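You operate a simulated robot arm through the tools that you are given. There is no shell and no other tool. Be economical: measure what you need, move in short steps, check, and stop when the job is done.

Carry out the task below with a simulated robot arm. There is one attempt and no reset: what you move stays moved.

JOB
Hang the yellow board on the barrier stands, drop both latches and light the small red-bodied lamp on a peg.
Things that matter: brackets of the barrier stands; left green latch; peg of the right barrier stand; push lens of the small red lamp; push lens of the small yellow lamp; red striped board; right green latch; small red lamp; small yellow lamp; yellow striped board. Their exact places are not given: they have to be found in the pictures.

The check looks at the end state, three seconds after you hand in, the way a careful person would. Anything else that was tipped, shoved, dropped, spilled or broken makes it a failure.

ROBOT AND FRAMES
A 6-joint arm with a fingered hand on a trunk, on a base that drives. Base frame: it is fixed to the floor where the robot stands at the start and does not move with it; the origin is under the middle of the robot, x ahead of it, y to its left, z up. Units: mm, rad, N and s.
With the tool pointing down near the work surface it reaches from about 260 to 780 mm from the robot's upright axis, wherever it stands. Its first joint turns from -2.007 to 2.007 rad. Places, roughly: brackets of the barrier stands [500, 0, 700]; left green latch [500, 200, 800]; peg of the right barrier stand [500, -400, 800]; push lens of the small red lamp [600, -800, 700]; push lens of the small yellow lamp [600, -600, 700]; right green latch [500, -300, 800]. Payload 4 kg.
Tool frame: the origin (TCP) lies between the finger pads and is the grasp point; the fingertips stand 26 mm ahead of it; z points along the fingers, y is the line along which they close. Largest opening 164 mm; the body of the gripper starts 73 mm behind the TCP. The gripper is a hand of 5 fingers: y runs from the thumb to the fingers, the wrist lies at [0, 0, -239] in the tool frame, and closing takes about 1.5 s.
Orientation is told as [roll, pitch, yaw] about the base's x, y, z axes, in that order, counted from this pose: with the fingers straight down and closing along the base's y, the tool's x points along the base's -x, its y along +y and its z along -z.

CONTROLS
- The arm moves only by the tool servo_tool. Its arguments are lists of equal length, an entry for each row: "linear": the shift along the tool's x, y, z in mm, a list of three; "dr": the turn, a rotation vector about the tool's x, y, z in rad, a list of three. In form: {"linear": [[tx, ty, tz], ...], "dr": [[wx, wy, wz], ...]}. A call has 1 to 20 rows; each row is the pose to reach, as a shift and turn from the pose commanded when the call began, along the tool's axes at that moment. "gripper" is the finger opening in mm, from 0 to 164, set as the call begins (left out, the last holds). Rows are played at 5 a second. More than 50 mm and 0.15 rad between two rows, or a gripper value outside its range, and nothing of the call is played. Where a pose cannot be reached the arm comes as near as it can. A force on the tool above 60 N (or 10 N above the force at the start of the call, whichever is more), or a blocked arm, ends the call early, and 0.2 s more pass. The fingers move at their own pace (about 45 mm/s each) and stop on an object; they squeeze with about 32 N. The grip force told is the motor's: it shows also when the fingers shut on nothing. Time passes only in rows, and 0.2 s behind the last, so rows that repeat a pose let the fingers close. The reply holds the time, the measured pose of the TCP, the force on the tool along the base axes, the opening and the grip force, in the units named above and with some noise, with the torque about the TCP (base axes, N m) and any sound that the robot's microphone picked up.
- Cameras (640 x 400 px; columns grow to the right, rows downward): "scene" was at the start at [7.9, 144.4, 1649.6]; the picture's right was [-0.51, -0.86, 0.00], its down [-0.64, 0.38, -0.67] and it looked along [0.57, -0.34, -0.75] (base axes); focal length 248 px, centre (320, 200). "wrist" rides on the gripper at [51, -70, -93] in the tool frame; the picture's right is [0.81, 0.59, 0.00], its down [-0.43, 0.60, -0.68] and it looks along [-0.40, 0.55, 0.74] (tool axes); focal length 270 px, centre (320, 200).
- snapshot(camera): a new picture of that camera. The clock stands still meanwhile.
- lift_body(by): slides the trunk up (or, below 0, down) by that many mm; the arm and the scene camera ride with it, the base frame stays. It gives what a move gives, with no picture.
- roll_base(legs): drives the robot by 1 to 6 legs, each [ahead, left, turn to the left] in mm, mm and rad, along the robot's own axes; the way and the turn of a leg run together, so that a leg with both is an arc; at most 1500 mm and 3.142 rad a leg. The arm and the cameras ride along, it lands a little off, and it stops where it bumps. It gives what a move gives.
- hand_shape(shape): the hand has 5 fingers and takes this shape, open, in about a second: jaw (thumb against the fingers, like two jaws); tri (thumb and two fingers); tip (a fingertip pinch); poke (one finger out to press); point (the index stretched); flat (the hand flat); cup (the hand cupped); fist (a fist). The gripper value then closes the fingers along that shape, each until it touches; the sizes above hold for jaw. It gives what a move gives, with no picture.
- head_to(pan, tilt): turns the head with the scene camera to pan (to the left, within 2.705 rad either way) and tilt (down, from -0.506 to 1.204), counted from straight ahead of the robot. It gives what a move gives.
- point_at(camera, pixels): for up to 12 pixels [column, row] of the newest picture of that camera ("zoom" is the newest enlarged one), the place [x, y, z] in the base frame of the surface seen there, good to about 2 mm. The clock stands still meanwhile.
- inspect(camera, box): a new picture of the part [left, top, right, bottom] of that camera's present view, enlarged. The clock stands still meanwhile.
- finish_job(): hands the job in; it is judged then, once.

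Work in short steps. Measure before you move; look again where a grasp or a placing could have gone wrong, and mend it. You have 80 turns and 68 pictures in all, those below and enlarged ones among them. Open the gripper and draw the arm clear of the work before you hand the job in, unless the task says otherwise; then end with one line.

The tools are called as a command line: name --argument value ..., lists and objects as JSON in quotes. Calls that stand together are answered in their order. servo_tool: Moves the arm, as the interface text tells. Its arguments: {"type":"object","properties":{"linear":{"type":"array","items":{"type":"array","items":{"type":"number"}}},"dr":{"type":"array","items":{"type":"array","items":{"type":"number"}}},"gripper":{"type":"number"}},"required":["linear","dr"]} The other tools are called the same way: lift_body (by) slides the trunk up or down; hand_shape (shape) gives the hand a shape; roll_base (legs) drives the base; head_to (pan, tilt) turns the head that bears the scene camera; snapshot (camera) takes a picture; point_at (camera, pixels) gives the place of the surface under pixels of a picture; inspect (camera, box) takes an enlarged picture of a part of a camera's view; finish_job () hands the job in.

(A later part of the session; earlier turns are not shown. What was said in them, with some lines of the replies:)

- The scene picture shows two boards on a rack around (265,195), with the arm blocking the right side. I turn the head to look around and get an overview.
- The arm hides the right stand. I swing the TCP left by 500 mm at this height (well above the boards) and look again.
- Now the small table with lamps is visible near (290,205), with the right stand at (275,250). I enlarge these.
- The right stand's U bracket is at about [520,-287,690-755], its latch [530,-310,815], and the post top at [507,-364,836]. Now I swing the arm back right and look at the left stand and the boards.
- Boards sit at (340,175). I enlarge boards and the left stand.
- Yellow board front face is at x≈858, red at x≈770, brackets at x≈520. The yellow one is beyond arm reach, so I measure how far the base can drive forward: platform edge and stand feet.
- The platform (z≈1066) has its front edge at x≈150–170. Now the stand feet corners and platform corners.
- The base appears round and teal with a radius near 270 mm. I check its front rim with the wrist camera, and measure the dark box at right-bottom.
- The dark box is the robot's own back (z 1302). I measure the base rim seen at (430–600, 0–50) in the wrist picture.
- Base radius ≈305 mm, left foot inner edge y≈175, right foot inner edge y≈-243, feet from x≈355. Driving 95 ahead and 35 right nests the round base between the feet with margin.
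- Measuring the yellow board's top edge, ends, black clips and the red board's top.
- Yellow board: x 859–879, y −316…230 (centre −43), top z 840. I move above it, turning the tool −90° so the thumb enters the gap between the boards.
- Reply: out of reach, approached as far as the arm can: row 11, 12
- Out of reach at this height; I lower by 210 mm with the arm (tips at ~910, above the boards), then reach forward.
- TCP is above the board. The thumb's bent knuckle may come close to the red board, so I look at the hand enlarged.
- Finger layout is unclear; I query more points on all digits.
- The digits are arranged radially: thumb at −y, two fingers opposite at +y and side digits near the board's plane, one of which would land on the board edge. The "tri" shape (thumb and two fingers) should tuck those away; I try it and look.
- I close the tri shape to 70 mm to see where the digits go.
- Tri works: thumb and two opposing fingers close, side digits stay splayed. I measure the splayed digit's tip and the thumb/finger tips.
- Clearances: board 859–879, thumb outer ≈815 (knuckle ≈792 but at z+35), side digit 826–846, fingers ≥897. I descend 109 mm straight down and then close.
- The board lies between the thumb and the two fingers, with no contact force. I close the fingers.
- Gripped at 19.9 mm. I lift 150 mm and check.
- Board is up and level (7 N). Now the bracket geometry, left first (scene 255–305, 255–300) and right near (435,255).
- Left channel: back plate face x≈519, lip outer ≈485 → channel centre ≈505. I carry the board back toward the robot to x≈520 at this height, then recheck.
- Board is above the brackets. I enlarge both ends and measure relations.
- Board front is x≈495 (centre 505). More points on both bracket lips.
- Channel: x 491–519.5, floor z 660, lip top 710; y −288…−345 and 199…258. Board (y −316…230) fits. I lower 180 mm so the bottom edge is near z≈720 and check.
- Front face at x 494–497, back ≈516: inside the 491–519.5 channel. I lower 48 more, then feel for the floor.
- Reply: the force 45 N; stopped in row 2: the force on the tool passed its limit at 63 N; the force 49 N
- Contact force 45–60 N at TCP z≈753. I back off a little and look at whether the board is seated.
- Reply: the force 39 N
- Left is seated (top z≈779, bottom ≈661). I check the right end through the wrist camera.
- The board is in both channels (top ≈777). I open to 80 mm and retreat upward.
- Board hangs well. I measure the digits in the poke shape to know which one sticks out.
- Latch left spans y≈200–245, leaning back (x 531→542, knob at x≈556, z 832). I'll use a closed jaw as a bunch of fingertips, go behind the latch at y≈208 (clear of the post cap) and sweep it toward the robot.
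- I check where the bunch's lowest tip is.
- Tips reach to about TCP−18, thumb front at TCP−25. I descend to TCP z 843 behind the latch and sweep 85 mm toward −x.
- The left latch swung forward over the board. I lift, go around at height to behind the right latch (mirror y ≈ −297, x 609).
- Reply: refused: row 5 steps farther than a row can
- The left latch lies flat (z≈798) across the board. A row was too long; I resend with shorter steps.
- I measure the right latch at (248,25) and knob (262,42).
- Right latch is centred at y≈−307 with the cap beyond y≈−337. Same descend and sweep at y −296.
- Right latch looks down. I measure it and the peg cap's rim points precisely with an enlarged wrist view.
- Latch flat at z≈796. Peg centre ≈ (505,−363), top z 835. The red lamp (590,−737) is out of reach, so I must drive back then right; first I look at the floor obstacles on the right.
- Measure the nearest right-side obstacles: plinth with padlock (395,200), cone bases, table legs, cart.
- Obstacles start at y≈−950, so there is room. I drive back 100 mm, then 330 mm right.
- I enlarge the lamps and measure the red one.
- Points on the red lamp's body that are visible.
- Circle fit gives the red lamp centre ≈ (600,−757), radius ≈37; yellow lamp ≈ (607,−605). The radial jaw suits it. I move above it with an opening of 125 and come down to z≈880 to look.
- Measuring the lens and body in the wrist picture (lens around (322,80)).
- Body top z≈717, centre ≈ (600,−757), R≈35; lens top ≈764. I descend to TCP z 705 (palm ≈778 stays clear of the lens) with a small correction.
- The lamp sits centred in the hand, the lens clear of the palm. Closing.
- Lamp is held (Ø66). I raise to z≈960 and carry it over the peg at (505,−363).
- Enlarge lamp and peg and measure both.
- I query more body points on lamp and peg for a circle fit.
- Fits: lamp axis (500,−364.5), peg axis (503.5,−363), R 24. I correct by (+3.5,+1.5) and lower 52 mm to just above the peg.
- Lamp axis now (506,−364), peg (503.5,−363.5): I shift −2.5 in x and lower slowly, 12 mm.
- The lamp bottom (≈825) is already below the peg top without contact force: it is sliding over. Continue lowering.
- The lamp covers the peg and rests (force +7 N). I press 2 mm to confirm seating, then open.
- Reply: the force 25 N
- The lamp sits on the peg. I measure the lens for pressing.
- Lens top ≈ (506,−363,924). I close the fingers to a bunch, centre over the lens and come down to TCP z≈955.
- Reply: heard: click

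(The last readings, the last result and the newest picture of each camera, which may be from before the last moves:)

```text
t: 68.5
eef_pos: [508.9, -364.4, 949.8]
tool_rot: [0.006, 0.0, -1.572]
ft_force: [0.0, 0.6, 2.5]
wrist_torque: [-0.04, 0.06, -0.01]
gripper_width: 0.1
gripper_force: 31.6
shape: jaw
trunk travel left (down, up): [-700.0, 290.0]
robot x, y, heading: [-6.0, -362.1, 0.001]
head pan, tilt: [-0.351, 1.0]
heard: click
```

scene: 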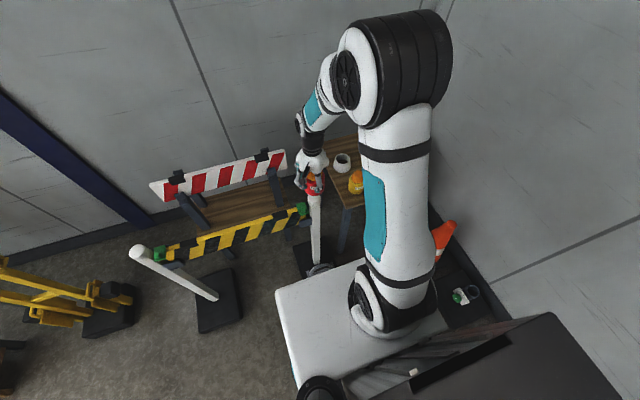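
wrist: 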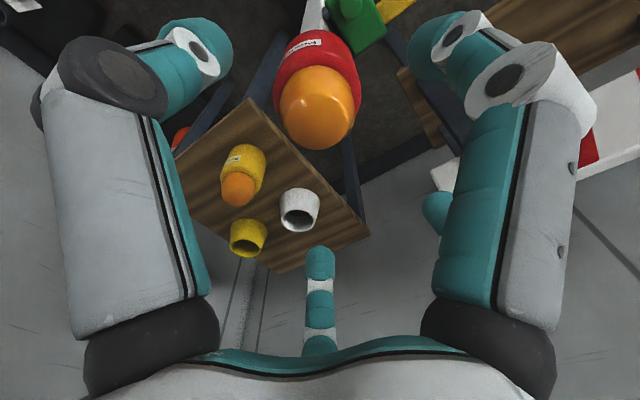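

A click was heard at light force. I retreat straight up and look whether it is lit.

servo_tool --linear '[[0, 0, -10], [0, 0, -40], [0, 0, -80], [0, 0, -120], [0, 50, -130], [0, 100, -130]]' --dr '[[0, 0, 0], [0, 0, 0], [0, 0, 0], [0, 0, 0], [0, 0, 0], [0, 0, 0]]'

inspect --camera "scene" --box '[258, 135, 358, 235]'

```text
refused: row 5 steps farther than a row can; nothing moved
```

```text
4.00 times, centred on (308, 185) of scene
```

zoom: 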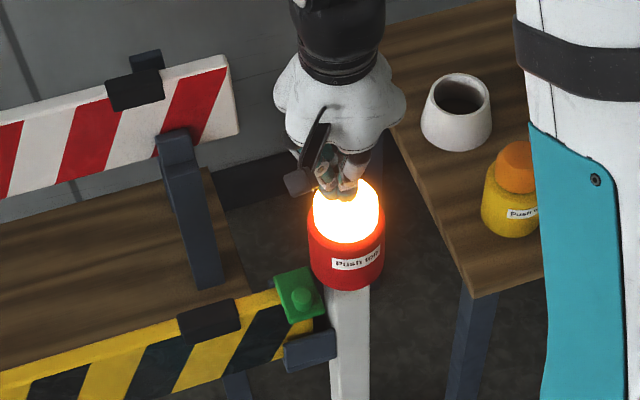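

The lamp is lit. I retreat straight up with shorter steps, open the hand away from it, and check.

servo_tool --linear '[[0, 0, -10], [0, 0, -40], [0, 0, -80], [0, 0, -120], [0, 0, -150], [0, -40, -150], [0, -80, -150]]' --dr '[[0, 0, 0], [0, 0, 0], [0, 0, 0], [0, 0, 0], [0, 0, 0], [0, 0, 0], [0, 0, 0]]'

servo_tool --linear '[[0, 0, 0], [0, 0, 0], [0, 0, 0], [0, 0, 0], [0, 0, 0], [0, 0, 0]]' --dr '[[0, 0, 0], [0, 0, 0], [0, 0, 0], [0, 0, 0], [0, 0, 0], [0, 0, 0]]' --gripper 120

snapshot --camera "scene"

inspect --camera "scene" --box '[120, 130, 380, 290]'

```text
t: 70.0
eef_pos: [427.8, -363.3, 1100.3]
tool_rot: [0.004, 0.0, -1.572]
ft_force: [-0.2, 0.6, -0.3]
wrist_torque: [-0.02, -0.03, 0.0]
gripper_width: 0.0
gripper_force: 32.1
shape: jaw
trunk travel left (down, up): [-700.0, 290.0]
robot x, y, heading: [-5.8, -361.6, 0.002]
head pan, tilt: [-0.351, 1.0]
```

```text
t: 71.5
eef_pos: [427.3, -364.4, 1098.4]
tool_rot: [0.004, 0.002, -1.569]
ft_force: [-0.6, 0.1, 0.1]
wrist_torque: [0.02, 0.0, -0.01]
gripper_width: 120.1
gripper_force: 0.1
shape: jaw
trunk travel left (down, up): [-700.0, 290.0]
robot x, y, heading: [-7.5, -361.9, 0.001]
head pan, tilt: [-0.351, 1.0]
```

```text
6 pictures are left
```

scene: 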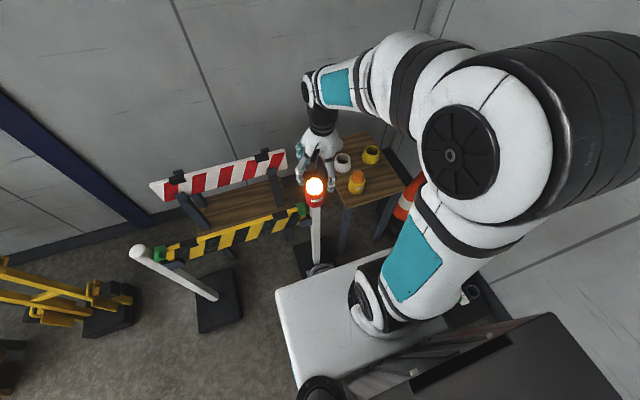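

```text
2.46 times, centred on (250, 210) of scene
```

zoom: 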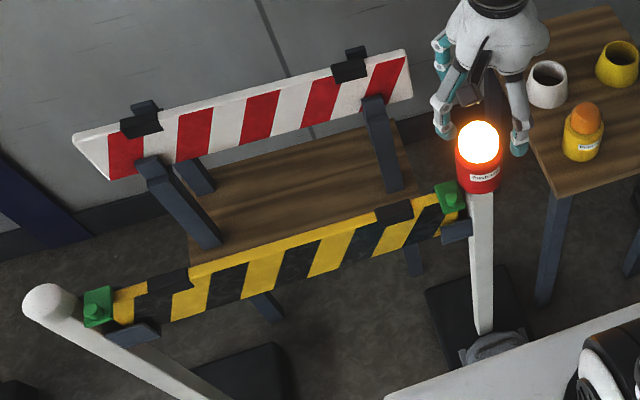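

The board is in both brackets, both latches lie flat, and the red lamp glows on the right peg. The yellow lamp, cups and red board are undisturbed. The hand is open and clear, so I hand in.

finish_job

```text
The job is handed in.
```

The job is handed in: the yellow board hangs in both brackets, both green latches are dropped over it, and the small red lamp is lit on the right stand's peg.
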